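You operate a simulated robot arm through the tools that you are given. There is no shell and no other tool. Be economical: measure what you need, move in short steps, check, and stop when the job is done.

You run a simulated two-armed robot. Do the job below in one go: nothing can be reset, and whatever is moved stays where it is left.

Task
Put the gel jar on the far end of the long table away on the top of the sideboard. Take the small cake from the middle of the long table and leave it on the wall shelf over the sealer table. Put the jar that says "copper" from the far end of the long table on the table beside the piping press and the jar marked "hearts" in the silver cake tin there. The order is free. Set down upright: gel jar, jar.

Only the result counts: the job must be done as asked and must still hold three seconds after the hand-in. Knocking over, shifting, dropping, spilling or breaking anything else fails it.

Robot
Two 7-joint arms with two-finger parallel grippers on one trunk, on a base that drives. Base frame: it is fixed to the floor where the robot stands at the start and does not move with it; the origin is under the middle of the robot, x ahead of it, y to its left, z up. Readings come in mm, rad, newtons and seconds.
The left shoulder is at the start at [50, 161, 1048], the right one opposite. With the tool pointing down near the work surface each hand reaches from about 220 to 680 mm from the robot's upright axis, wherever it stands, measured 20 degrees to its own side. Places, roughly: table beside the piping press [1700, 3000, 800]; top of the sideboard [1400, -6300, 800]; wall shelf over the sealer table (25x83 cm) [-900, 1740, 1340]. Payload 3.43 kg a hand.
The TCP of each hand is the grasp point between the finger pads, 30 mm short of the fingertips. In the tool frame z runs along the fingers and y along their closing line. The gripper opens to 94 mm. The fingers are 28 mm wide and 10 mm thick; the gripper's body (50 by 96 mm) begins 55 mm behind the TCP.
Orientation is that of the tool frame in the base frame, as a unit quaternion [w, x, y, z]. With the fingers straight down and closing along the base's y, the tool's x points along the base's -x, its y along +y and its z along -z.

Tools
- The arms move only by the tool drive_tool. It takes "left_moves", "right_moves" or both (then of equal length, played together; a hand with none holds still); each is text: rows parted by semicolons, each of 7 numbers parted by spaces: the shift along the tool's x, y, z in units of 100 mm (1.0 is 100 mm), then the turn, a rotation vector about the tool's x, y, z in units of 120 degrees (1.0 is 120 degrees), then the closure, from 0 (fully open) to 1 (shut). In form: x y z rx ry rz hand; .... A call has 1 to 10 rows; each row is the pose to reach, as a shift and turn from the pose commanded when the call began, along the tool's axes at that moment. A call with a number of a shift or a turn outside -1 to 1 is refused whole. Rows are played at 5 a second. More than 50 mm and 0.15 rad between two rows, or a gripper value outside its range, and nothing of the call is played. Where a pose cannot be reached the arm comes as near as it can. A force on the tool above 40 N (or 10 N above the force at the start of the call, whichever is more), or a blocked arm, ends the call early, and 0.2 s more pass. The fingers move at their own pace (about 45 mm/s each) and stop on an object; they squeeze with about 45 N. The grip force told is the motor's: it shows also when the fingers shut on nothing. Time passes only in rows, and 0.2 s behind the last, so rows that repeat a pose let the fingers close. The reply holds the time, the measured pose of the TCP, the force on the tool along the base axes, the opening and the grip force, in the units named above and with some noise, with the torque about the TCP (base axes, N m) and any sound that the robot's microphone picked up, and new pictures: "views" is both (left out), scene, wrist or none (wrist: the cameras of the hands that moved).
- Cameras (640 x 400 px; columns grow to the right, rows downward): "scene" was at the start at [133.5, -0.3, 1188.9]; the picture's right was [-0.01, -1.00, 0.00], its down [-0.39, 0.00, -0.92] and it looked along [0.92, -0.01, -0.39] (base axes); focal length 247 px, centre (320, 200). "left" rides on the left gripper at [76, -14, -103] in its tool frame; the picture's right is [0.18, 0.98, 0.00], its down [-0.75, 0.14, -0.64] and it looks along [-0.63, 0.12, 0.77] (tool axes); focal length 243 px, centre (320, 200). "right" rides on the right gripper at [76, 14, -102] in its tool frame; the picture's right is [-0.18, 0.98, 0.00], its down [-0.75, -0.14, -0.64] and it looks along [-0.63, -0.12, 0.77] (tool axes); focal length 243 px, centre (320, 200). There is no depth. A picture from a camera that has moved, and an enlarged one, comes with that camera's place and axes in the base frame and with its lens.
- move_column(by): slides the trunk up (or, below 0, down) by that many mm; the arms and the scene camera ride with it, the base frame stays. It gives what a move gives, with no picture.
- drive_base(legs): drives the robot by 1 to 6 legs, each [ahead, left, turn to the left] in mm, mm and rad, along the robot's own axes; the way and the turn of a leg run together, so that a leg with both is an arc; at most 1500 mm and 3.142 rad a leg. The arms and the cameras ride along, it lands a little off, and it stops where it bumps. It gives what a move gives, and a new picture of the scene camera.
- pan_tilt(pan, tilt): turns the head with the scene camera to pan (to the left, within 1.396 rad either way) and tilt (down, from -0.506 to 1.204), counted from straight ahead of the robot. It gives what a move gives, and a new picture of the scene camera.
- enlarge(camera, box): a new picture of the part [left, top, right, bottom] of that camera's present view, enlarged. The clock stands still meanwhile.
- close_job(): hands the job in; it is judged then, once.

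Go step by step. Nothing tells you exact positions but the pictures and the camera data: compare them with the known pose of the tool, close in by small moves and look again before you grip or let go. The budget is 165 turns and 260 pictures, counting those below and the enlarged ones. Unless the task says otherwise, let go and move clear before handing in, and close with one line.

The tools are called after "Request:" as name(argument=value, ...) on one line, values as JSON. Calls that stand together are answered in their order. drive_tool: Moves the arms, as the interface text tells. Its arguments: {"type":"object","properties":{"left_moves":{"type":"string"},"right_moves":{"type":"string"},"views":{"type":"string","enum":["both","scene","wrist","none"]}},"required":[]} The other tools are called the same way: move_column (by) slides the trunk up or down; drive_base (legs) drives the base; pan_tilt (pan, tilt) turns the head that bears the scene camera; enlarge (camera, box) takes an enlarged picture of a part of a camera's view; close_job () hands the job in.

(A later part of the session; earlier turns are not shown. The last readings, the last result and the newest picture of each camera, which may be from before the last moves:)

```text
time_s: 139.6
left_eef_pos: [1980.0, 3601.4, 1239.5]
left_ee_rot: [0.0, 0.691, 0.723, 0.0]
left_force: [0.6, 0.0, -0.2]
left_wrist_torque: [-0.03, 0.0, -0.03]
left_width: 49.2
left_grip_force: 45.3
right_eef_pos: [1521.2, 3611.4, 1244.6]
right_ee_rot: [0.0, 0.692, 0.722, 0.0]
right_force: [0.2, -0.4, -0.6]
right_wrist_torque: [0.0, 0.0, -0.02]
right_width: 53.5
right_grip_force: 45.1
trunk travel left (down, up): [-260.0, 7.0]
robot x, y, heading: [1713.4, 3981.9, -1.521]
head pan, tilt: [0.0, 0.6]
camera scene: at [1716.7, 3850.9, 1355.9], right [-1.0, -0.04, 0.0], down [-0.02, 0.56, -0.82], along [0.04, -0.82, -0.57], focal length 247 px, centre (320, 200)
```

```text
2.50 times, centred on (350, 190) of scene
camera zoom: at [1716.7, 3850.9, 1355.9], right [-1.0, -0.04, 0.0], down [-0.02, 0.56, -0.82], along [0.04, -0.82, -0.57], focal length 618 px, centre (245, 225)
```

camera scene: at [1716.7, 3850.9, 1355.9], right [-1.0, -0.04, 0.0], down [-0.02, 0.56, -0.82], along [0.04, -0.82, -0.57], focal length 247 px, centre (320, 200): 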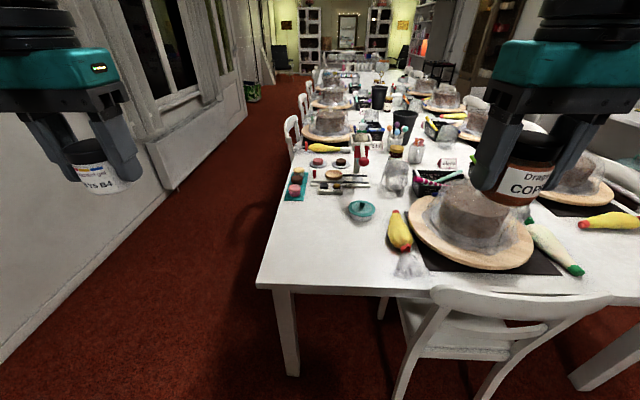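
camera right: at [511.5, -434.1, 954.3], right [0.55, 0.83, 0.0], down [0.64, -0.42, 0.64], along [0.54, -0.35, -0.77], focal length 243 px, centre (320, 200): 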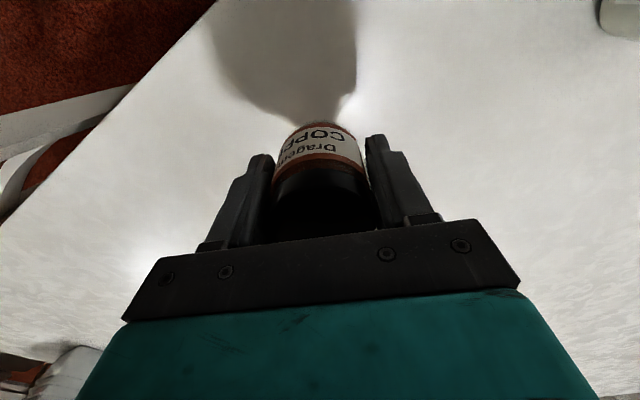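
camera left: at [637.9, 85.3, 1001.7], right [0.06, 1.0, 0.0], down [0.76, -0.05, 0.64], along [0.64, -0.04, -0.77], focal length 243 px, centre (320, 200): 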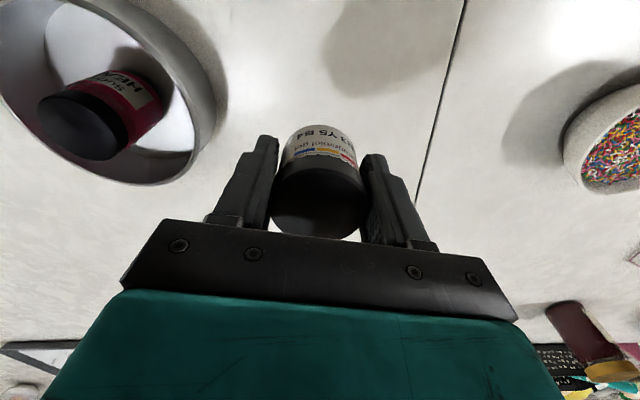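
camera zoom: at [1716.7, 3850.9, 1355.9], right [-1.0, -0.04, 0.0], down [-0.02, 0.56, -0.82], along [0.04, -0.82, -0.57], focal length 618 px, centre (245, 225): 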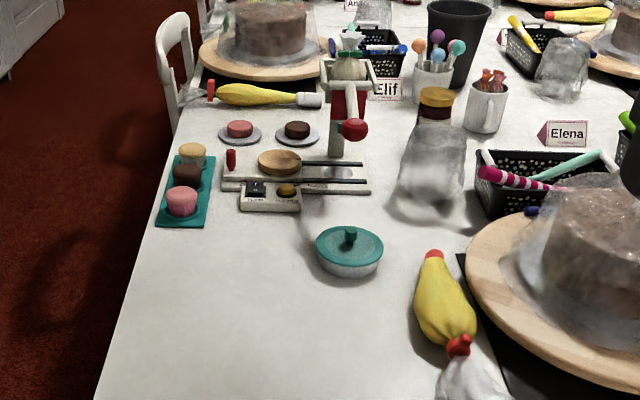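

The press sits at about (1670,2820), with a free spot at about (1740,3010) next to it. The east side aisle is wide and free of chairs here, so I'll approach from there: strafe left, drive south, turn west.

Request:
drive_base(legs=[[0, 600, -0.05], [0, 0, 0], [1100, 0, 0]])

Request:
pan_tilt(pan=-0.2, tilt=0.7)

```text
time_s: 148.6
left_eef_pos: [2498.7, 2468.7, 1238.6]
left_ee_rot: [0.0, 0.726, 0.687, -0.001]
left_force: [-0.4, -0.4, -0.5]
left_wrist_torque: [-0.01, 0.0, -0.03]
left_width: 49.1
left_grip_force: 45.1
right_eef_pos: [2041.0, 2525.7, 1245.6]
right_ee_rot: [0.0, 0.728, 0.686, 0.0]
right_force: [0.4, -0.2, -1.3]
right_wrist_torque: [0.01, 0.0, 0.04]
right_width: 53.4
right_grip_force: 44.9
trunk travel left (down, up): [-260.0, 7.0]
robot x, y, heading: [2268.7, 2874.5, -1.628]
head pan, tilt: [0.0, 0.6]
camera scene: at [2260.4, 2743.5, 1355.9], right [-1.0, 0.06, 0.0], down [0.03, 0.56, -0.82], along [-0.05, -0.82, -0.57], focal length 247 px, centre (320, 200)
```

scene: 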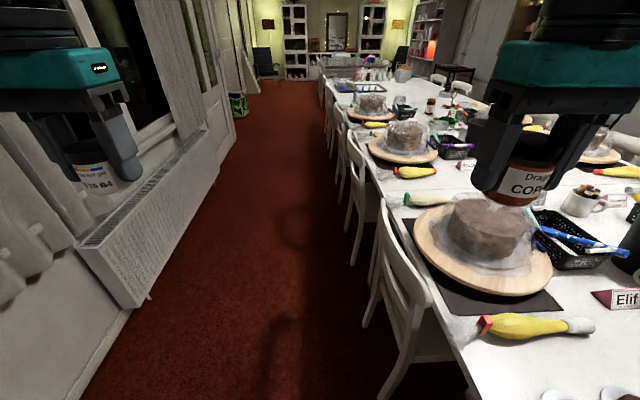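

```text
time_s: 149.3
left_eef_pos: [2498.5, 2470.3, 1239.9]
left_ee_rot: [0.0, 0.727, 0.686, 0.0]
left_force: [-0.8, 0.2, -1.4]
left_wrist_torque: [-0.05, 0.03, 0.0]
left_width: 49.1
left_grip_force: 44.9
right_eef_pos: [2040.6, 2524.8, 1245.2]
right_ee_rot: [-0.001, 0.727, 0.687, 0.0]
right_force: [0.0, -0.6, -0.5]
right_wrist_torque: [0.0, -0.03, -0.05]
right_width: 53.2
right_grip_force: 44.9
trunk travel left (down, up): [-260.0, 7.0]
robot x, y, heading: [2265.8, 2872.4, -1.626]
head pan, tilt: [-0.201, 0.7]
camera scene: at [2243.9, 2749.8, 1347.3], right [-0.97, 0.25, 0.0], down [0.16, 0.62, -0.77], along [-0.19, -0.74, -0.64], focal length 247 px, centre (320, 200)
```

scene: 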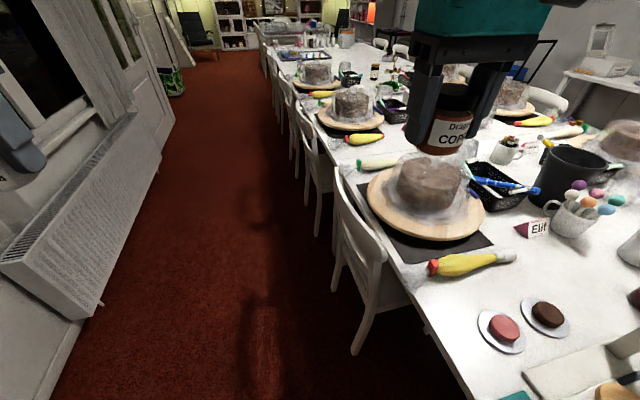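

The near chair ends at y≈2390, which is clear. Turn to face west and lower the trunk.

Request:
drive_base(legs=[[0, 0, -1.514]])

Request:
move_column(by=-185)

Request:
pan_tilt(pan=-0.1, tilt=0.65)

```text
time_s: 153.3
left_eef_pos: [1887.6, 2604.5, 1239.5]
left_ee_rot: [0.0, 1.0, 0.019, -0.001]
left_force: [0.2, 0.7, -1.0]
left_wrist_torque: [0.02, 0.01, 0.0]
left_width: 49.4
left_grip_force: 44.8
right_eef_pos: [1901.2, 3065.0, 1246.1]
right_ee_rot: [0.0, 1.0, 0.018, -0.001]
right_force: [0.2, -0.9, -1.7]
right_wrist_torque: [-0.03, 0.01, 0.0]
right_width: 53.3
right_grip_force: 44.9
trunk travel left (down, up): [-260.0, 7.0]
robot x, y, heading: [2269.0, 2873.6, -3.106]
head pan, tilt: [-0.201, 0.7]
camera scene: at [2143.7, 2884.6, 1347.3], right [0.16, 0.99, 0.0], down [0.64, -0.11, -0.76], along [-0.75, 0.13, -0.64], focal length 247 px, centre (320, 200)
```

scene: 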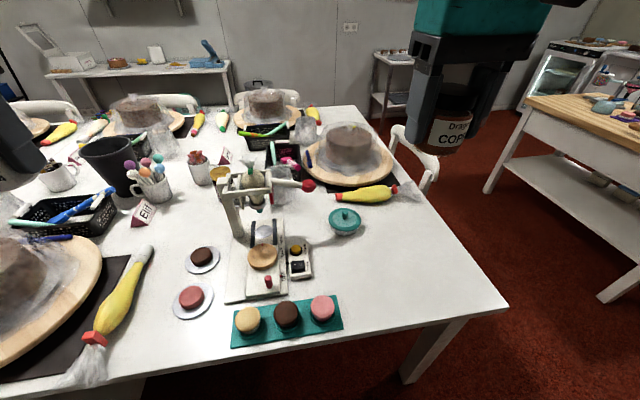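

```text
time_s: 155.3
left_eef_pos: [1887.5, 2604.7, 1054.7]
left_ee_rot: [-0.001, 1.0, 0.018, 0.0]
left_force: [-0.1, 0.0, -1.1]
left_wrist_torque: [0.04, 0.0, 0.0]
left_width: 49.0
left_grip_force: 44.9
right_eef_pos: [1901.6, 3065.0, 1060.8]
right_ee_rot: [0.0, 1.0, 0.018, 0.0]
right_force: [-0.1, 0.3, -1.3]
right_wrist_torque: [0.02, -0.01, -0.01]
right_width: 53.3
right_grip_force: 45.3
trunk travel left (down, up): [-75.0, 192.0]
robot x, y, heading: [2264.7, 2871.8, -3.103]
head pan, tilt: [-0.201, 0.7]
```

```text
time_s: 156.0
left_eef_pos: [1888.2, 2604.1, 1053.2]
left_ee_rot: [0.0, 1.0, 0.019, 0.0]
left_force: [-0.1, 1.3, -1.6]
left_wrist_torque: [-0.02, -0.01, -0.06]
left_width: 49.2
left_grip_force: 45.2
right_eef_pos: [1900.5, 3064.7, 1060.2]
right_ee_rot: [0.0, 1.0, 0.017, 0.0]
right_force: [-0.1, -0.8, -0.9]
right_wrist_torque: [-0.01, -0.03, 0.01]
right_width: 53.4
right_grip_force: 45.2
trunk travel left (down, up): [-75.0, 192.0]
robot x, y, heading: [2267.0, 2868.6, -3.103]
head pan, tilt: [-0.099, 0.649]
camera scene: at [2140.9, 2876.1, 1166.6], right [0.06, 1.0, 0.0], down [0.6, -0.04, -0.8], along [-0.79, 0.05, -0.6], focal length 247 px, centre (320, 200)
```

scene: 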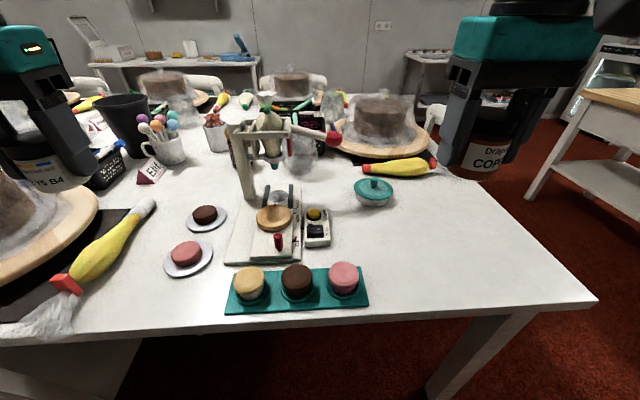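

Target for copper: about (1745,3025), free on all sides next to the press. Move over it and down.

Request:
drive_tool(right_moves="-0.4 0.1 0 0 0 0 1;-0.8 0.2 0.2 0 0 0 1;-1.0 0.3 0.5 0 0 0 1;-1.0 0.34 0.9 0 0 0 1", views="none")

Request:
drive_tool(right_moves="-0.3 0 0.3 0 0 0 1;-0.56 0 0.6 0 0 0 1;-0.56 0 0.9 0 0 0 1", views="both")

```text
time_s: 157.0
left_eef_pos: [1887.0, 2605.2, 1054.2]
left_ee_rot: [0.0, 1.0, 0.018, 0.0]
left_force: [-0.3, -0.3, -1.0]
left_wrist_torque: [-0.01, 0.02, 0.03]
left_width: 48.9
left_grip_force: 45.1
right_eef_pos: [1803.2, 3026.7, 970.0]
right_ee_rot: [0.0, 1.0, 0.018, 0.0]
right_force: [0.6, -0.8, -1.1]
right_wrist_torque: [0.03, -0.01, 0.01]
right_width: 53.6
right_grip_force: 44.9
trunk travel left (down, up): [-75.0, 192.0]
robot x, y, heading: [2266.6, 2872.9, -3.104]
head pan, tilt: [-0.099, 0.649]
```

```text
time_s: 157.8
left_eef_pos: [1887.5, 2604.3, 1054.2]
left_ee_rot: [0.0, 1.0, 0.018, 0.0]
left_force: [0.0, 0.7, -1.5]
left_wrist_torque: [0.0, 0.03, -0.02]
left_width: 48.7
left_grip_force: 45.0
right_eef_pos: [1745.6, 3025.4, 881.0]
right_ee_rot: [0.0, 1.0, 0.018, 0.001]
right_force: [0.5, 1.0, -0.5]
right_wrist_torque: [0.04, 0.04, -0.03]
right_width: 53.4
right_grip_force: 45.0
trunk travel left (down, up): [-75.0, 192.0]
robot x, y, heading: [2264.9, 2869.6, -3.105]
head pan, tilt: [-0.099, 0.649]
camera scene: at [2140.8, 2876.1, 1166.6], right [0.06, 1.0, 0.0], down [0.6, -0.04, -0.8], along [-0.79, 0.05, -0.6], focal length 247 px, centre (320, 200)
camera right: at [1823.0, 3011.1, 982.2], right [-0.15, -0.99, 0.0], down [-0.76, 0.11, 0.64], along [-0.64, 0.1, -0.77], focal length 243 px, centre (320, 200)
```

scene: 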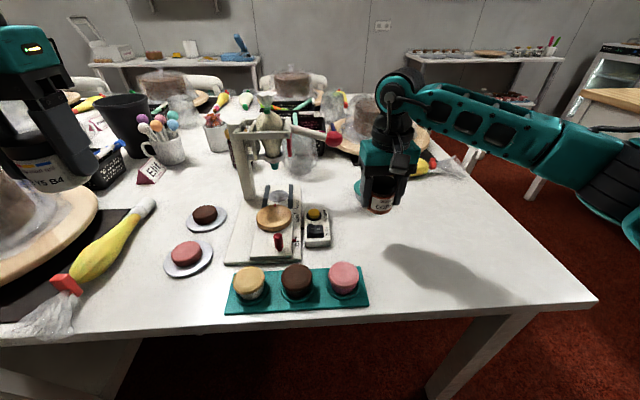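
right: 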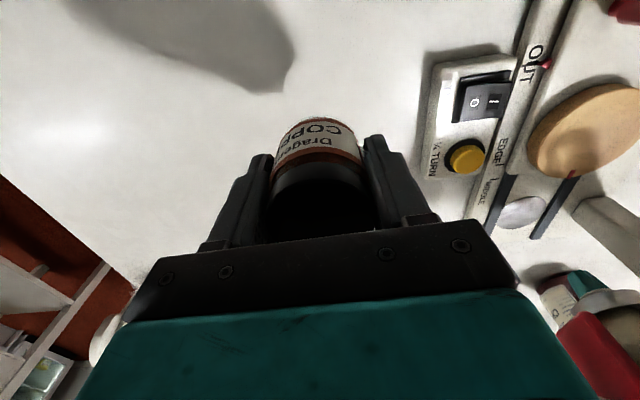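

Spot is clear. Lower to just above contact, then gently.

Request:
drive_tool(right_moves="0 0 0.3 0 0 0 1;0 0 0.6 0 0 0 1;0 0 0.8 0 0 0 1;0 0 0.86 0 0 0 1", views="none")

Request:
drive_tool(right_moves="0 0 0.015 0 0 0 1;0 0 0.03 0 0 0 1;0 0 0.04 0 0 0 1", views="scene")

```text
time_s: 158.8
left_eef_pos: [1887.8, 2604.9, 1053.1]
left_ee_rot: [0.0, 1.0, 0.019, -0.001]
left_force: [-0.5, -0.3, -0.2]
left_wrist_torque: [-0.02, 0.01, 0.0]
left_width: 49.0
left_grip_force: 44.8
right_eef_pos: [1743.9, 3022.9, 793.6]
right_ee_rot: [-0.001, 1.0, 0.017, 0.0]
right_force: [0.3, 0.5, -1.8]
right_wrist_torque: [0.02, 0.03, 0.0]
right_width: 53.3
right_grip_force: 45.0
trunk travel left (down, up): [-75.0, 192.0]
robot x, y, heading: [2264.3, 2874.3, -3.11]
head pan, tilt: [-0.099, 0.649]
```

```text
time_s: 159.6
left_eef_pos: [1887.2, 2604.2, 1054.5]
left_ee_rot: [0.0, 1.0, 0.019, -0.001]
left_force: [-0.1, 0.0, -0.4]
left_wrist_torque: [0.02, 0.02, 0.04]
left_width: 48.8
left_grip_force: 45.1
right_eef_pos: [1746.5, 3023.9, 791.3]
right_ee_rot: [0.0, 1.0, 0.018, -0.002]
right_force: [-1.4, -1.3, 6.6]
right_wrist_torque: [0.0, -0.07, 0.04]
right_width: 53.5
right_grip_force: 45.3
trunk travel left (down, up): [-75.0, 192.0]
robot x, y, heading: [2266.5, 2872.9, -3.107]
head pan, tilt: [-0.099, 0.649]
camera scene: at [2141.1, 2875.8, 1166.8], right [0.06, 1.0, 0.0], down [0.6, -0.04, -0.8], along [-0.8, 0.05, -0.6], focal length 247 px, centre (320, 200)
```

scene: 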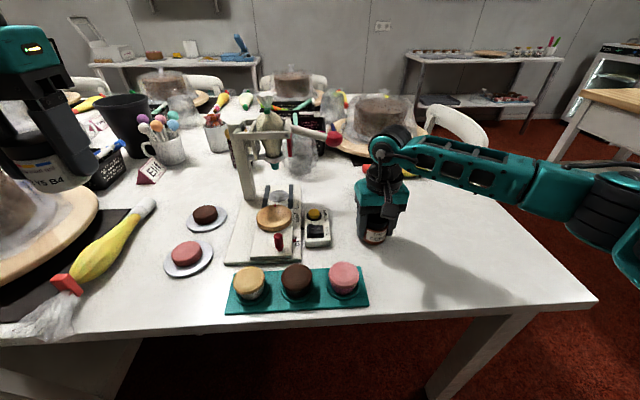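

Contact made. Release and rise.

Request:
drive_tool(right_moves="0 0 0 0 0 0 0.15;0 0 0 0 0 0 0.15;0 0 0 0 0 0 0.15;0 0 -0.3 0 0 0 0.15;0 0 -0.6 0 0 0 0.15;0 0 -1.0 0 0 0 0.15", views="both")

```text
time_s: 161.0
left_eef_pos: [1888.0, 2606.2, 1054.5]
left_ee_rot: [0.0, 1.0, 0.018, 0.001]
left_force: [-0.4, 0.0, -0.8]
left_wrist_torque: [-0.01, -0.01, -0.02]
left_width: 49.1
left_grip_force: 45.5
right_eef_pos: [1746.0, 3026.1, 893.3]
right_ee_rot: [-0.001, 1.0, 0.018, 0.0]
right_force: [0.6, 0.3, 0.5]
right_wrist_torque: [0.0, -0.01, 0.0]
right_width: 80.0
right_grip_force: 0.0
trunk travel left (down, up): [-75.0, 192.0]
robot x, y, heading: [2265.1, 2873.4, -3.109]
head pan, tilt: [-0.099, 0.649]
camera scene: at [2141.0, 2875.9, 1166.6], right [0.06, 1.0, 0.0], down [0.6, -0.04, -0.8], along [-0.8, 0.05, -0.6], focal length 247 px, centre (320, 200)
camera right: at [1823.2, 3012.8, 994.5], right [-0.15, -0.99, 0.0], down [-0.76, 0.11, 0.64], along [-0.64, 0.1, -0.77], focal length 243 px, centre (320, 200)
```

scene: 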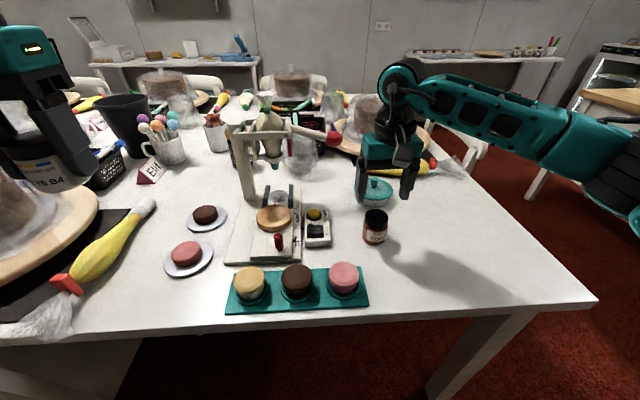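
right: 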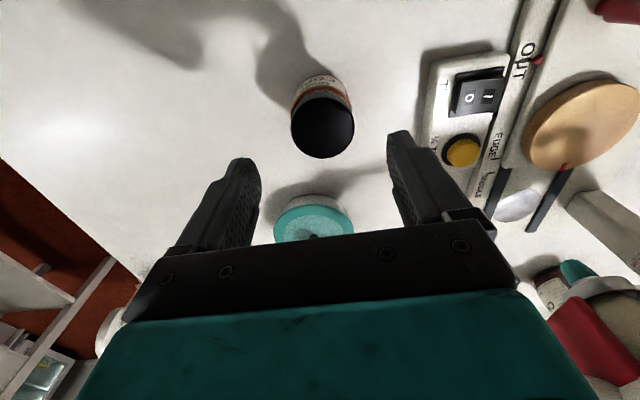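

Copper stands by the press. Tuck the right arm, back off, turn south, and drive along the east aisle looking for the small cake at the table's middle.

Request:
drive_tool(right_moves="0.2 0 -0.4 0 0 0 0;0.5 0 -0.8 0 0 0 0;0.8 -0.1 -1.0 0 0 0 0;1.0 -0.2 -1.0 0 0 0 0;1.0 -0.2 -1.0 0 0 0 0", views="none")

Request:
drive_tool(right_moves="0.3 -0.1 -0.3 0 0 0 0;0.55 -0.1 -0.7 0 0 0 0", views="none")

Request:
drive_base(legs=[[-230, 0, 0], [0, 0, 1.535], [1000, 0, 0]])

Request:
move_column(by=190)

Request:
pan_tilt(pan=-0.7, tilt=0.5)

```text
time_s: 162.2
left_eef_pos: [1888.2, 2603.5, 1054.6]
left_ee_rot: [0.0, 1.0, 0.018, -0.001]
left_force: [0.3, -0.2, -0.8]
left_wrist_torque: [0.0, 0.01, 0.0]
left_width: 49.3
left_grip_force: 45.0
right_eef_pos: [1845.2, 3048.4, 989.7]
right_ee_rot: [0.0, 1.0, 0.018, -0.001]
right_force: [0.6, 0.4, -0.2]
right_wrist_torque: [-0.02, 0.01, 0.02]
right_width: 94.1
right_grip_force: 0.1
trunk travel left (down, up): [-75.0, 192.0]
robot x, y, heading: [2264.9, 2869.4, -3.104]
head pan, tilt: [-0.099, 0.649]
```

```text
time_s: 162.8
left_eef_pos: [1888.1, 2604.2, 1053.4]
left_ee_rot: [0.0, 1.0, 0.018, -0.002]
left_force: [-1.4, 0.2, -0.2]
left_wrist_torque: [0.0, 0.01, 0.01]
left_width: 49.1
left_grip_force: 45.4
right_eef_pos: [1900.8, 3061.4, 1059.6]
right_ee_rot: [0.0, 1.0, 0.017, 0.001]
right_force: [-0.3, 0.2, -0.3]
right_wrist_torque: [0.01, 0.0, 0.01]
right_width: 94.1
right_grip_force: 0.0
trunk travel left (down, up): [-75.0, 192.0]
robot x, y, heading: [2262.6, 2870.6, -3.102]
head pan, tilt: [-0.099, 0.649]
```

```text
time_s: 173.1
left_eef_pos: [2726.7, 1483.0, 1054.5]
left_ee_rot: [0.0, 0.713, 0.702, 0.0]
left_force: [-0.6, -0.2, -0.6]
left_wrist_torque: [-0.02, 0.0, 0.01]
left_width: 48.9
left_grip_force: 44.8
right_eef_pos: [2270.6, 1519.6, 1058.9]
right_ee_rot: [0.0, 0.713, 0.701, 0.0]
right_force: [-0.7, 0.1, -0.2]
right_wrist_torque: [0.0, -0.01, 0.0]
right_width: 94.4
right_grip_force: 0.0
trunk travel left (down, up): [-75.0, 192.0]
robot x, y, heading: [2480.5, 1875.0, -1.585]
head pan, tilt: [-0.099, 0.649]
camera scene: at [2469.5, 1748.9, 1166.6], right [-0.99, 0.11, 0.0], down [0.07, 0.6, -0.8], along [-0.09, -0.79, -0.6], focal length 247 px, centre (320, 200)
```

scene: 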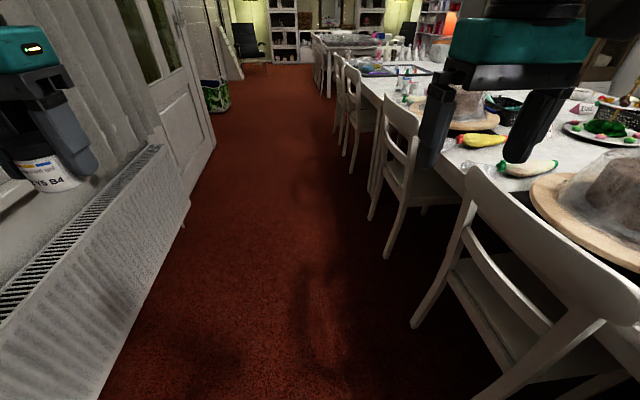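

```text
time_s: 175.1
left_eef_pos: [2726.3, 1482.7, 1243.2]
left_ee_rot: [0.0, 0.712, 0.702, 0.0]
left_force: [-0.2, 0.8, -0.9]
left_wrist_torque: [0.02, 0.02, -0.02]
left_width: 48.8
left_grip_force: 44.7
right_eef_pos: [2270.7, 1517.4, 1248.2]
right_ee_rot: [0.001, 0.713, 0.701, 0.0]
right_force: [0.8, 0.3, -0.3]
right_wrist_torque: [0.03, 0.01, 0.01]
right_width: 94.1
right_grip_force: 0.1
trunk travel left (down, up): [-265.0, 2.0]
robot x, y, heading: [2477.3, 1875.2, -1.587]
head pan, tilt: [-0.099, 0.649]
```

```text
time_s: 176.1
left_eef_pos: [2726.7, 1483.3, 1244.7]
left_ee_rot: [0.0, 0.713, 0.701, -0.001]
left_force: [-0.6, -0.4, -0.1]
left_wrist_torque: [0.01, 0.0, -0.02]
left_width: 49.0
left_grip_force: 44.7
right_eef_pos: [2270.8, 1517.9, 1248.9]
right_ee_rot: [0.0, 0.714, 0.7, 0.0]
right_force: [0.0, -0.7, 0.1]
right_wrist_torque: [-0.03, 0.0, 0.01]
right_width: 94.1
right_grip_force: 0.1
trunk travel left (down, up): [-265.0, 2.0]
robot x, y, heading: [2476.6, 1869.4, -1.587]
head pan, tilt: [-0.7, 0.499]
camera scene: at [2419.9, 1766.5, 1370.0], right [-0.76, 0.66, 0.0], down [0.31, 0.36, -0.88], along [-0.58, -0.66, -0.48], focal length 247 px, centre (320, 200)
```

scene: 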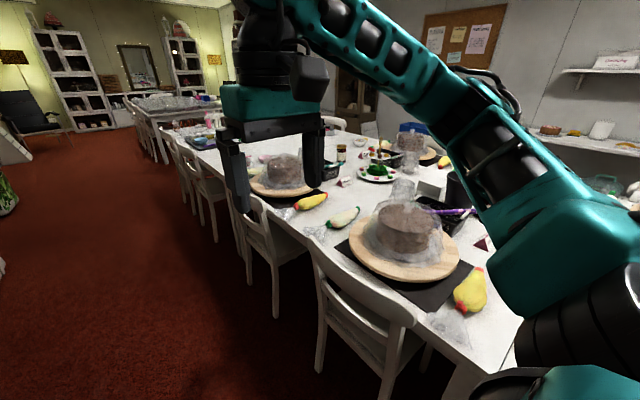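

Request:
enlarge(camera="scene", box=[320, 130, 480, 230])

Request:
enlarge(camera="scene", box=[150, 90, 350, 215])

```text
4.00 times, centred on (400, 180) of scene
camera zoom: at [2419.9, 1766.5, 1370.0], right [-0.76, 0.66, 0.0], down [0.31, 0.36, -0.88], along [-0.58, -0.66, -0.48], focal length 990 px, centre (0, 280)
```

zoom: 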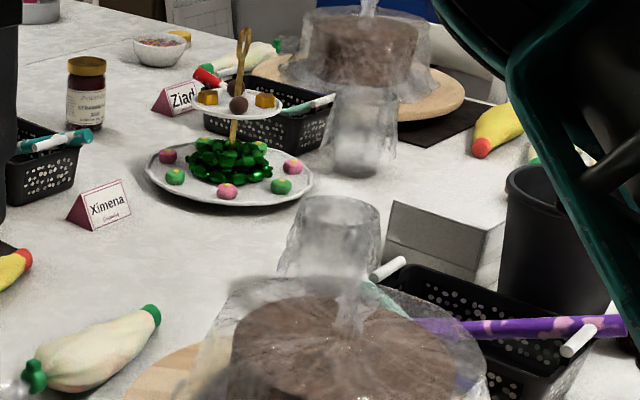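

```text
3.20 times, centred on (250, 152) of scene
camera zoom: at [2419.9, 1766.5, 1370.0], right [-0.76, 0.66, 0.0], down [0.31, 0.36, -0.88], along [-0.58, -0.66, -0.48], focal length 792 px, centre (544, 352)
```

zoom: 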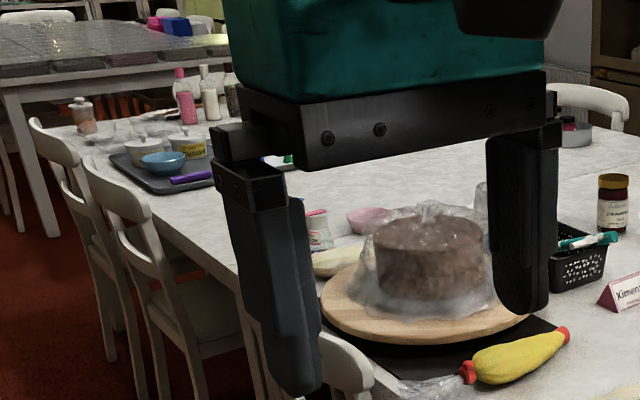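

I see a tiered stand and a box between place settings. I'll drive on a little and face the table squarely to see the middle.

Request:
drive_base(legs=[[400, 0, 0], [0, 0, -1.55]])

Request:
pan_tilt(pan=0.0, tilt=0.5)

```text
time_s: 182.4
left_eef_pos: [2085.7, 1224.6, 1244.9]
left_ee_rot: [0.0, 1.0, 0.001, 0.0]
left_force: [-0.4, -0.2, -0.8]
left_wrist_torque: [0.01, 0.01, 0.0]
left_width: 49.2
left_grip_force: 44.8
right_eef_pos: [2113.8, 1679.7, 1249.7]
right_ee_rot: [0.0, 1.0, 0.0, -0.001]
right_force: [0.6, -0.8, 0.4]
right_wrist_torque: [-0.02, -0.02, 0.0]
right_width: 94.1
right_grip_force: 0.1
trunk travel left (down, up): [-265.0, 2.0]
robot x, y, heading: [2472.8, 1478.0, -3.141]
head pan, tilt: [-0.7, 0.499]
camera scene: at [2364.0, 1536.1, 1370.0], right [0.64, 0.77, 0.0], down [0.37, -0.31, -0.88], along [-0.67, 0.56, -0.48], focal length 247 px, centre (320, 200)
```

scene: 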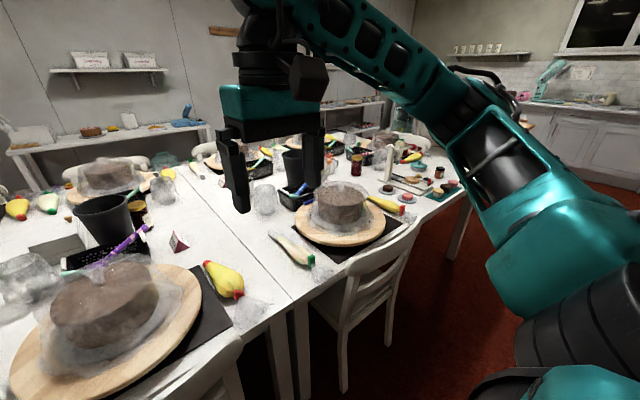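

```text
time_s: 183.5
left_eef_pos: [2084.7, 1223.9, 1243.6]
left_ee_rot: [0.0, 1.0, 0.001, 0.0]
left_force: [0.6, 0.4, -1.0]
left_wrist_torque: [0.0, -0.02, 0.03]
left_width: 49.0
left_grip_force: 45.3
right_eef_pos: [2112.9, 1678.6, 1249.0]
right_ee_rot: [-0.001, 1.0, -0.001, 0.0]
right_force: [0.0, -1.2, -0.1]
right_wrist_torque: [-0.03, -0.04, -0.02]
right_width: 94.2
right_grip_force: 0.2
trunk travel left (down, up): [-265.0, 2.0]
robot x, y, heading: [2470.7, 1480.9, -3.14]
head pan, tilt: [0.0, 0.499]
camera scene: at [2342.7, 1477.4, 1370.0], right [0.0, 1.0, 0.0], down [0.48, 0.0, -0.88], along [-0.88, 0.0, -0.48], focal length 247 px, centre (320, 200)
```

scene: 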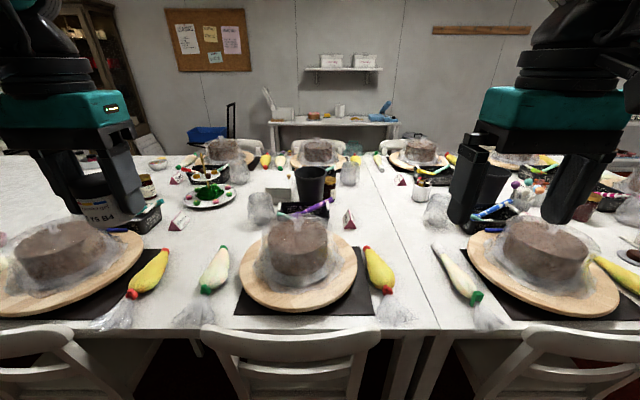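

Request:
enlarge(camera="scene", box=[140, 130, 300, 230])

Request:
enlarge(camera="scene", box=[250, 130, 410, 230])

Request:
enlarge(camera="scene", box=[400, 140, 560, 240])

Request:
enlarge(camera="scene", box=[280, 45, 420, 133])

```text
4.00 times, centred on (220, 180) of scene
camera zoom: at [2342.7, 1477.4, 1370.0], right [0.0, 1.0, 0.0], down [0.48, 0.0, -0.88], along [-0.88, 0.0, -0.48], focal length 990 px, centre (720, 280)
```

zoom: 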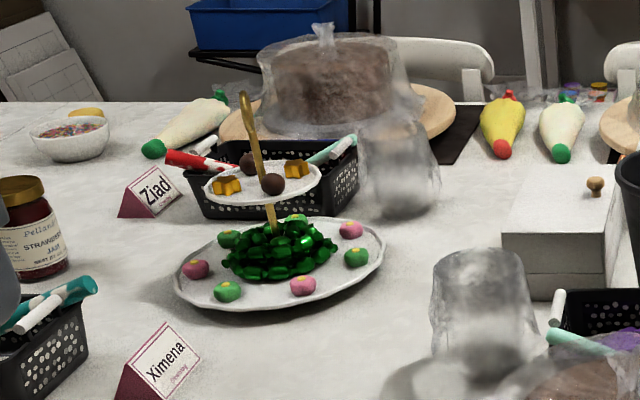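

```text
4.00 times, centred on (330, 180) of scene
camera zoom: at [2342.7, 1477.4, 1370.0], right [0.0, 1.0, 0.0], down [0.48, 0.0, -0.88], along [-0.88, 0.0, -0.48], focal length 990 px, centre (280, 280)
```

zoom: 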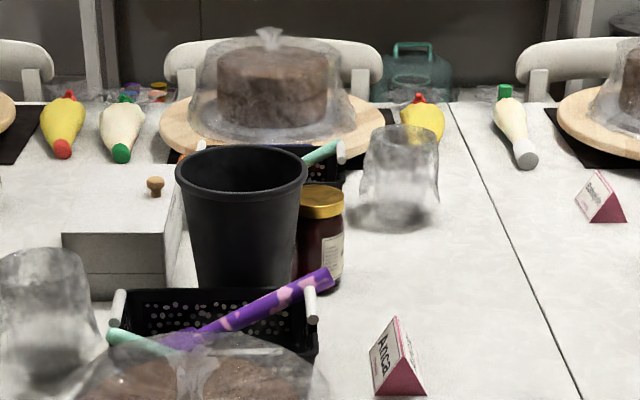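

```text
4.00 times, centred on (480, 190) of scene
camera zoom: at [2342.7, 1477.4, 1370.0], right [0.0, 1.0, 0.0], down [0.48, 0.0, -0.88], along [-0.88, 0.0, -0.48], focal length 990 px, centre (-320, 240)
```

zoom: 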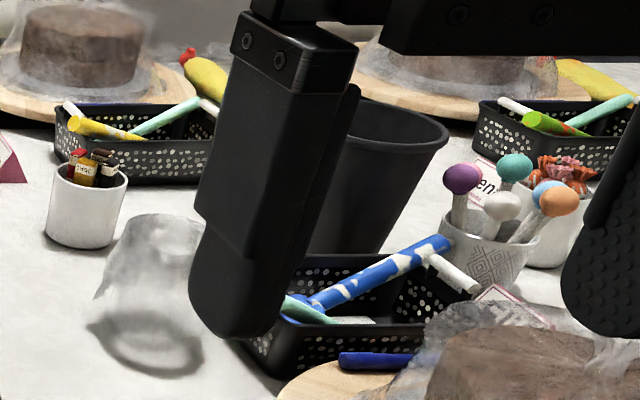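

```text
4.55 times, centred on (350, 89) of scene
camera zoom: at [2342.7, 1477.4, 1370.0], right [0.0, 1.0, 0.0], down [0.48, 0.0, -0.88], along [-0.88, 0.0, -0.48], focal length 1125 px, centre (184, 704)
```

zoom: 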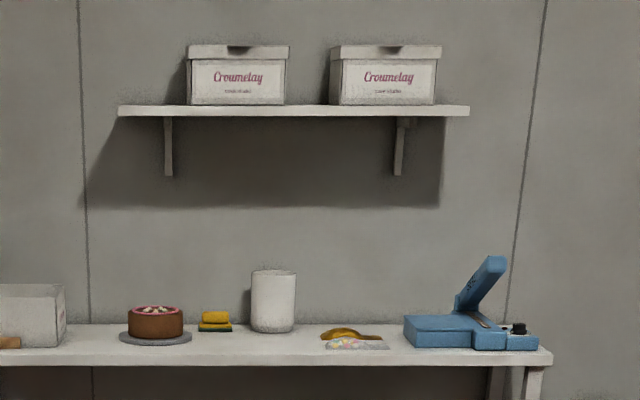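

The candidates in the middle are a tiered stand with sweets and a lidded box with a wooden knob at the table's centre (≈(1190,1263)). I'll look at the other parts of the table from here before deciding.

Request:
pan_tilt(pan=0.45, tilt=0.45)

Request:
enlarge(camera="scene", box=[250, 110, 500, 266])

Request:
pan_tilt(pan=-0.4, tilt=0.45)

Request:
enlarge(camera="scene", box=[100, 110, 350, 266])

```text
time_s: 184.4
left_eef_pos: [2085.2, 1223.1, 1243.0]
left_ee_rot: [0.0, 1.0, 0.0, 0.0]
left_force: [-0.2, 0.0, -1.7]
left_wrist_torque: [-0.01, -0.01, 0.02]
left_width: 49.3
left_grip_force: 45.0
right_eef_pos: [2112.9, 1679.8, 1248.9]
right_ee_rot: [0.0, 1.0, 0.0, 0.0]
right_force: [0.1, -0.5, -0.2]
right_wrist_torque: [-0.01, 0.01, -0.02]
right_width: 94.1
right_grip_force: 0.2
trunk travel left (down, up): [-265.0, 2.0]
robot x, y, heading: [2471.7, 1477.4, -3.14]
head pan, tilt: [0.45, 0.45]
camera scene: at [2351.0, 1437.4, 1374.4], right [-0.44, 0.9, 0.0], down [0.39, 0.19, -0.9], along [-0.81, -0.39, -0.44], focal length 247 px, centre (320, 200)
```

scene: 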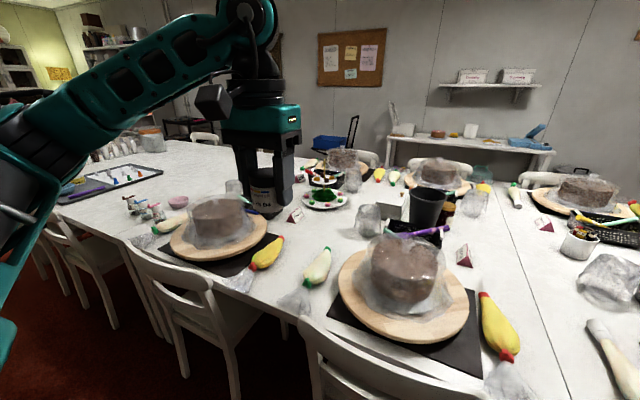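

```text
2.56 times, centred on (375, 188) of scene
camera zoom: at [2351.0, 1437.4, 1374.4], right [-0.44, 0.9, 0.0], down [0.39, 0.19, -0.9], along [-0.81, -0.39, -0.44], focal length 633 px, centre (179, 231)
```

zoom: 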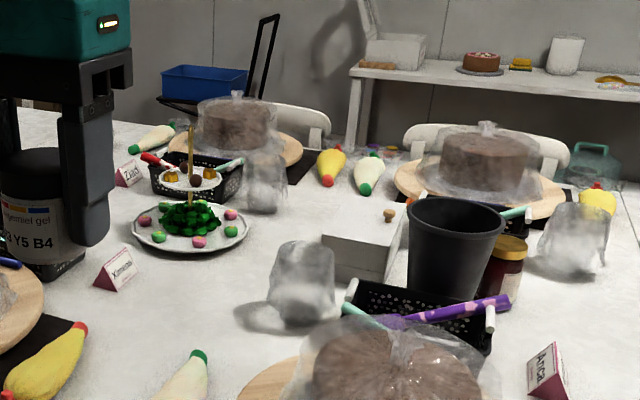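

```text
time_s: 185.5
left_eef_pos: [2084.7, 1223.0, 1243.9]
left_ee_rot: [0.0, 1.0, 0.001, 0.0]
left_force: [-0.1, 1.0, 0.0]
left_wrist_torque: [0.0, -0.01, 0.03]
left_width: 49.1
left_grip_force: 44.9
right_eef_pos: [2112.7, 1680.0, 1249.5]
right_ee_rot: [0.0, 1.0, 0.001, 0.001]
right_force: [-1.4, -0.1, 0.3]
right_wrist_torque: [0.04, 0.05, 0.0]
right_width: 94.0
right_grip_force: 0.0
trunk travel left (down, up): [-265.0, 2.0]
robot x, y, heading: [2474.5, 1476.6, -3.141]
head pan, tilt: [-0.4, 0.45]
camera scene: at [2348.9, 1513.0, 1374.4], right [0.39, 0.92, 0.0], down [0.4, -0.17, -0.9], along [-0.83, 0.35, -0.44], focal length 247 px, centre (320, 200)
```

scene: 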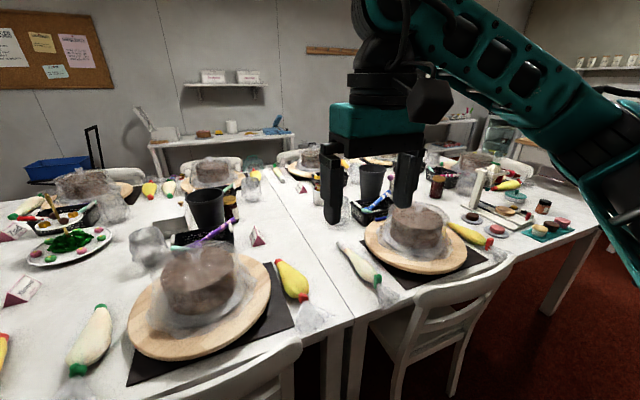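

```text
2.56 times, centred on (225, 188) of scene
camera zoom: at [2348.9, 1513.0, 1374.4], right [0.39, 0.92, 0.0], down [0.4, -0.17, -0.9], along [-0.83, 0.35, -0.44], focal length 633 px, centre (563, 231)
```

zoom: 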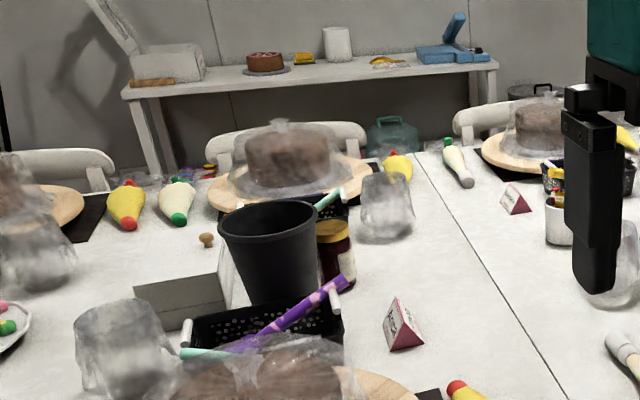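

The yellow-topped piece with a pale base seen at the start, near (622,325), lies on the middle table (just past the seam at y≈240), so it is likely the small cake. First I'll take the gel jar south to the sideboard, along the east aisle.

Request:
drive_base(legs=[[0, 0, 1.57], [1400, 0, 0]])

Request:
pan_tilt(pan=0.0, tilt=0.3)

Request:
pan_tilt(pan=-0.6, tilt=0.45)

```text
time_s: 196.2
left_eef_pos: [2764.8, -254.0, 1243.7]
left_ee_rot: [0.0, 0.699, 0.715, 0.0]
left_force: [-0.4, -0.5, -0.9]
left_wrist_torque: [0.03, 0.03, 0.01]
left_width: 49.3
left_grip_force: 44.6
right_eef_pos: [2308.7, -236.6, 1249.1]
right_ee_rot: [0.0, 0.7, 0.714, 0.0]
right_force: [-0.5, -0.1, -0.8]
right_wrist_torque: [0.0, -0.02, -0.01]
right_width: 93.9
right_grip_force: 0.0
trunk travel left (down, up): [-265.0, 2.0]
robot x, y, heading: [2505.3, 131.5, -1.55]
head pan, tilt: [-0.4, 0.45]
camera scene: at [2471.3, 2.9, 1374.4], right [-0.93, 0.37, 0.0], down [0.16, 0.4, -0.9], along [-0.33, -0.84, -0.44], focal length 247 px, centre (320, 200)
```

scene: 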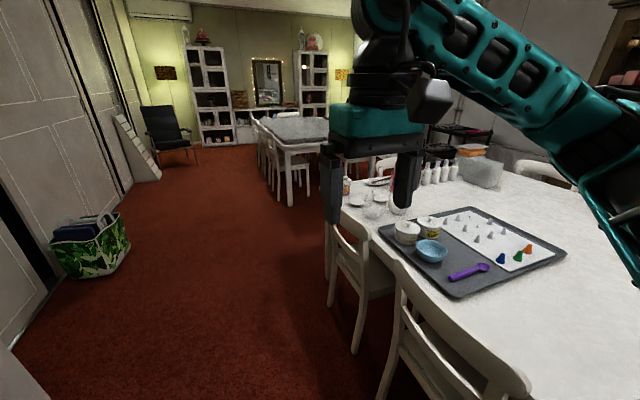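

```text
time_s: 197.0
left_eef_pos: [2765.4, -253.6, 1244.6]
left_ee_rot: [0.0, 0.699, 0.715, 0.0]
left_force: [0.5, -0.4, -0.3]
left_wrist_torque: [-0.02, -0.03, -0.03]
left_width: 49.3
left_grip_force: 45.2
right_eef_pos: [2308.9, -237.5, 1249.1]
right_ee_rot: [0.0, 0.7, 0.714, 0.0]
right_force: [-0.4, -0.2, -0.3]
right_wrist_torque: [-0.03, -0.04, 0.02]
right_width: 94.1
right_grip_force: 0.0
trunk travel left (down, up): [-265.0, 2.0]
robot x, y, heading: [2502.8, 130.1, -1.546]
head pan, tilt: [0.0, 0.3]
camera scene: at [2507.2, -4.8, 1388.3], right [-1.0, -0.02, 0.0], down [-0.01, 0.3, -0.96], along [0.02, -0.95, -0.3], focal length 247 px, centre (320, 200)
```

scene: 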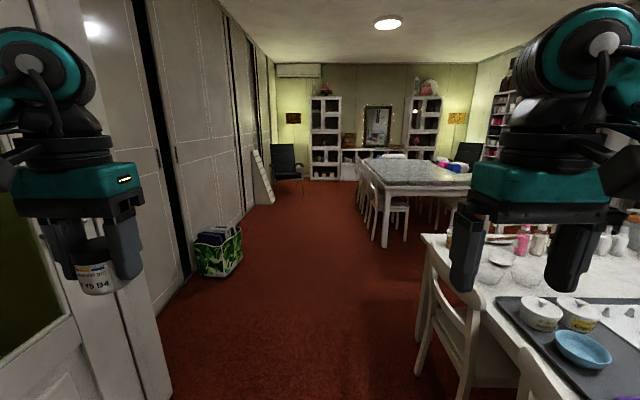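

```text
time_s: 198.0
left_eef_pos: [2765.0, -254.2, 1244.4]
left_ee_rot: [0.0, 0.699, 0.715, -0.001]
left_force: [-0.9, 0.7, -0.6]
left_wrist_torque: [-0.01, -0.02, -0.03]
left_width: 49.1
left_grip_force: 44.5
right_eef_pos: [2309.1, -236.2, 1249.6]
right_ee_rot: [0.0, 0.699, 0.715, 0.0]
right_force: [0.1, -0.3, -0.1]
right_wrist_torque: [0.0, 0.01, 0.02]
right_width: 93.8
right_grip_force: 0.1
trunk travel left (down, up): [-265.0, 2.0]
robot x, y, heading: [2502.4, 129.7, -1.548]
head pan, tilt: [-0.6, 0.45]
camera scene: at [2455.0, 11.5, 1374.5], right [-0.84, 0.55, 0.0], down [0.24, 0.36, -0.9], along [-0.49, -0.75, -0.44], focal length 247 px, centre (320, 200)
```

scene: 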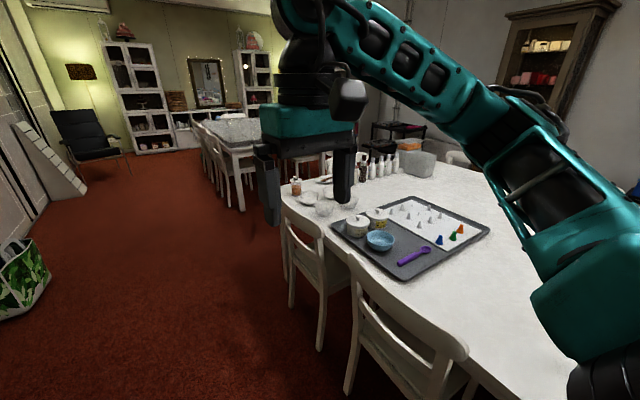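

The sideboard stands between two shelf units at the back wall under the mirror. The aisle is clear, so I'll drive south 2.8 m.

Request:
drive_base(legs=[[0, 0, -0.01], [1450, 0, 0], [1450, 0, 0]])

Request:
pan_tilt(pan=-0.2, tilt=0.3)

```text
time_s: 212.6
left_eef_pos: [2833.0, -3209.9, 1244.0]
left_ee_rot: [0.0, 0.697, 0.717, 0.0]
left_force: [0.3, -0.3, -0.5]
left_wrist_torque: [-0.02, -0.02, -0.01]
left_width: 48.9
left_grip_force: 45.1
right_eef_pos: [2376.3, -3194.1, 1249.6]
right_ee_rot: [0.0, 0.698, 0.716, -0.001]
right_force: [0.2, 0.8, -0.3]
right_wrist_torque: [-0.01, 0.01, -0.02]
right_width: 93.8
right_grip_force: 0.1
trunk travel left (down, up): [-265.0, 2.0]
robot x, y, heading: [2568.6, -2829.1, -1.54]
head pan, tilt: [-0.6, 0.45]
camera scene: at [2521.3, -2946.3, 1374.4], right [-0.84, 0.54, 0.0], down [0.24, 0.37, -0.9], along [-0.49, -0.76, -0.44], focal length 247 px, centre (320, 200)
```

scene: 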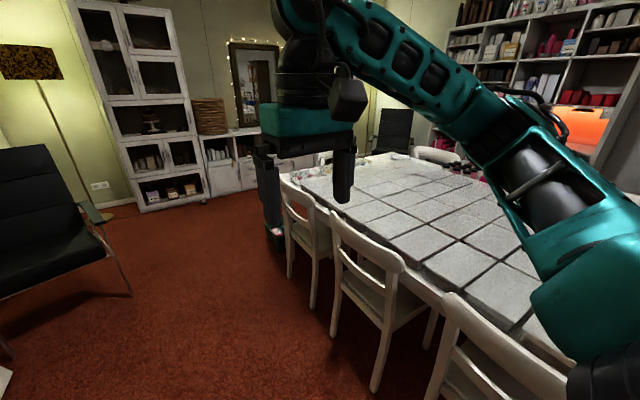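

```text
time_s: 213.5
left_eef_pos: [2833.5, -3211.1, 1244.6]
left_ee_rot: [0.0, 0.697, 0.717, -0.001]
left_force: [0.1, 0.2, -0.1]
left_wrist_torque: [0.0, 0.0, 0.01]
left_width: 49.4
left_grip_force: 45.0
right_eef_pos: [2376.3, -3194.0, 1249.2]
right_ee_rot: [-0.001, 0.697, 0.717, 0.0]
right_force: [0.6, -0.5, -0.9]
right_wrist_torque: [0.02, -0.02, -0.03]
right_width: 94.2
right_grip_force: 0.1
trunk travel left (down, up): [-265.0, 2.0]
robot x, y, heading: [2574.9, -2828.9, -1.54]
head pan, tilt: [-0.201, 0.3]
camera scene: at [2554.9, -2960.9, 1388.4], right [-0.98, 0.17, 0.0], down [0.05, 0.29, -0.96], along [-0.17, -0.94, -0.3], focal length 247 px, centre (320, 200)
```

scene: 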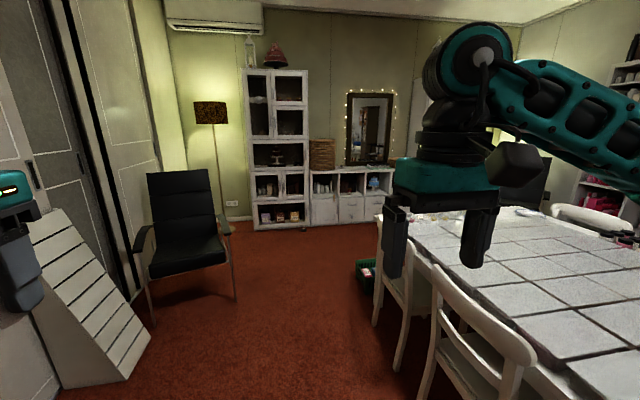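

Path: x≈2450 between the armchair and the green crate. Correct heading and drive 2 m.

Request:
drive_base(legs=[[0, -80, -0.06], [1000, 0, 0], [900, 0, 0]])

Request:
pan_tilt(pan=-0.6, tilt=0.5)

```text
time_s: 223.6
left_eef_pos: [2685.4, -5112.4, 1244.3]
left_ee_rot: [0.0, 0.715, 0.699, 0.001]
left_force: [-0.3, -0.2, -0.5]
left_wrist_torque: [0.01, 0.01, 0.01]
left_width: 49.3
left_grip_force: 45.4
right_eef_pos: [2228.2, -5072.2, 1248.3]
right_ee_rot: [0.0, 0.715, 0.699, 0.0]
right_force: [0.2, -0.3, 0.5]
right_wrist_torque: [0.03, 0.05, 0.01]
right_width: 94.1
right_grip_force: 0.1
trunk travel left (down, up): [-265.0, 2.0]
robot x, y, heading: [2438.7, -4717.1, -1.593]
head pan, tilt: [-0.201, 0.3]
camera scene: at [2419.4, -4848.5, 1388.3], right [-0.98, 0.22, 0.0], down [0.07, 0.29, -0.96], along [-0.21, -0.93, -0.3], focal length 247 px, centre (320, 200)
```

scene: 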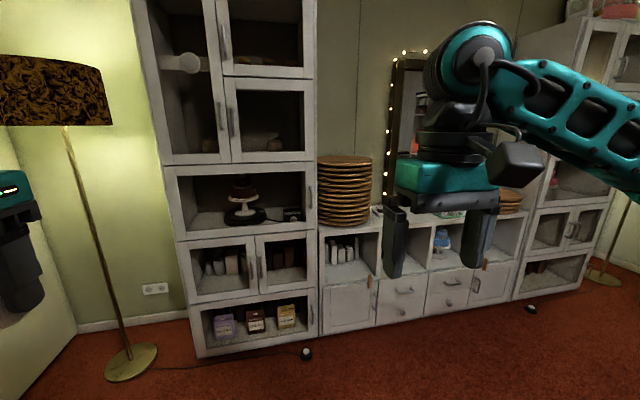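

```text
time_s: 224.5
left_eef_pos: [2686.0, -5111.2, 1244.4]
left_ee_rot: [0.001, 0.715, 0.7, -0.001]
left_force: [0.6, 0.6, -0.8]
left_wrist_torque: [-0.01, 0.03, -0.01]
left_width: 49.1
left_grip_force: 45.0
right_eef_pos: [2229.6, -5073.0, 1248.2]
right_ee_rot: [0.001, 0.716, 0.699, 0.0]
right_force: [-1.2, 0.0, 0.2]
right_wrist_torque: [0.01, 0.03, 0.02]
right_width: 94.0
right_grip_force: 0.1
trunk travel left (down, up): [-265.0, 2.0]
robot x, y, heading: [2440.0, -4715.8, -1.595]
head pan, tilt: [-0.6, 0.499]
camera scene: at [2387.1, -4831.2, 1370.0], right [-0.81, 0.58, 0.0], down [0.28, 0.39, -0.88], along [-0.51, -0.71, -0.48], focal length 247 px, centre (320, 200)
```

scene: 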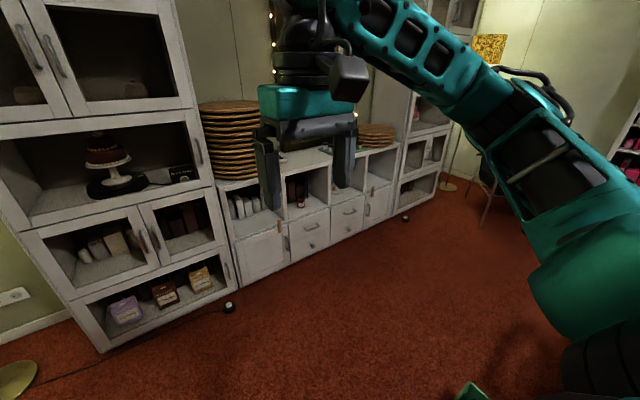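

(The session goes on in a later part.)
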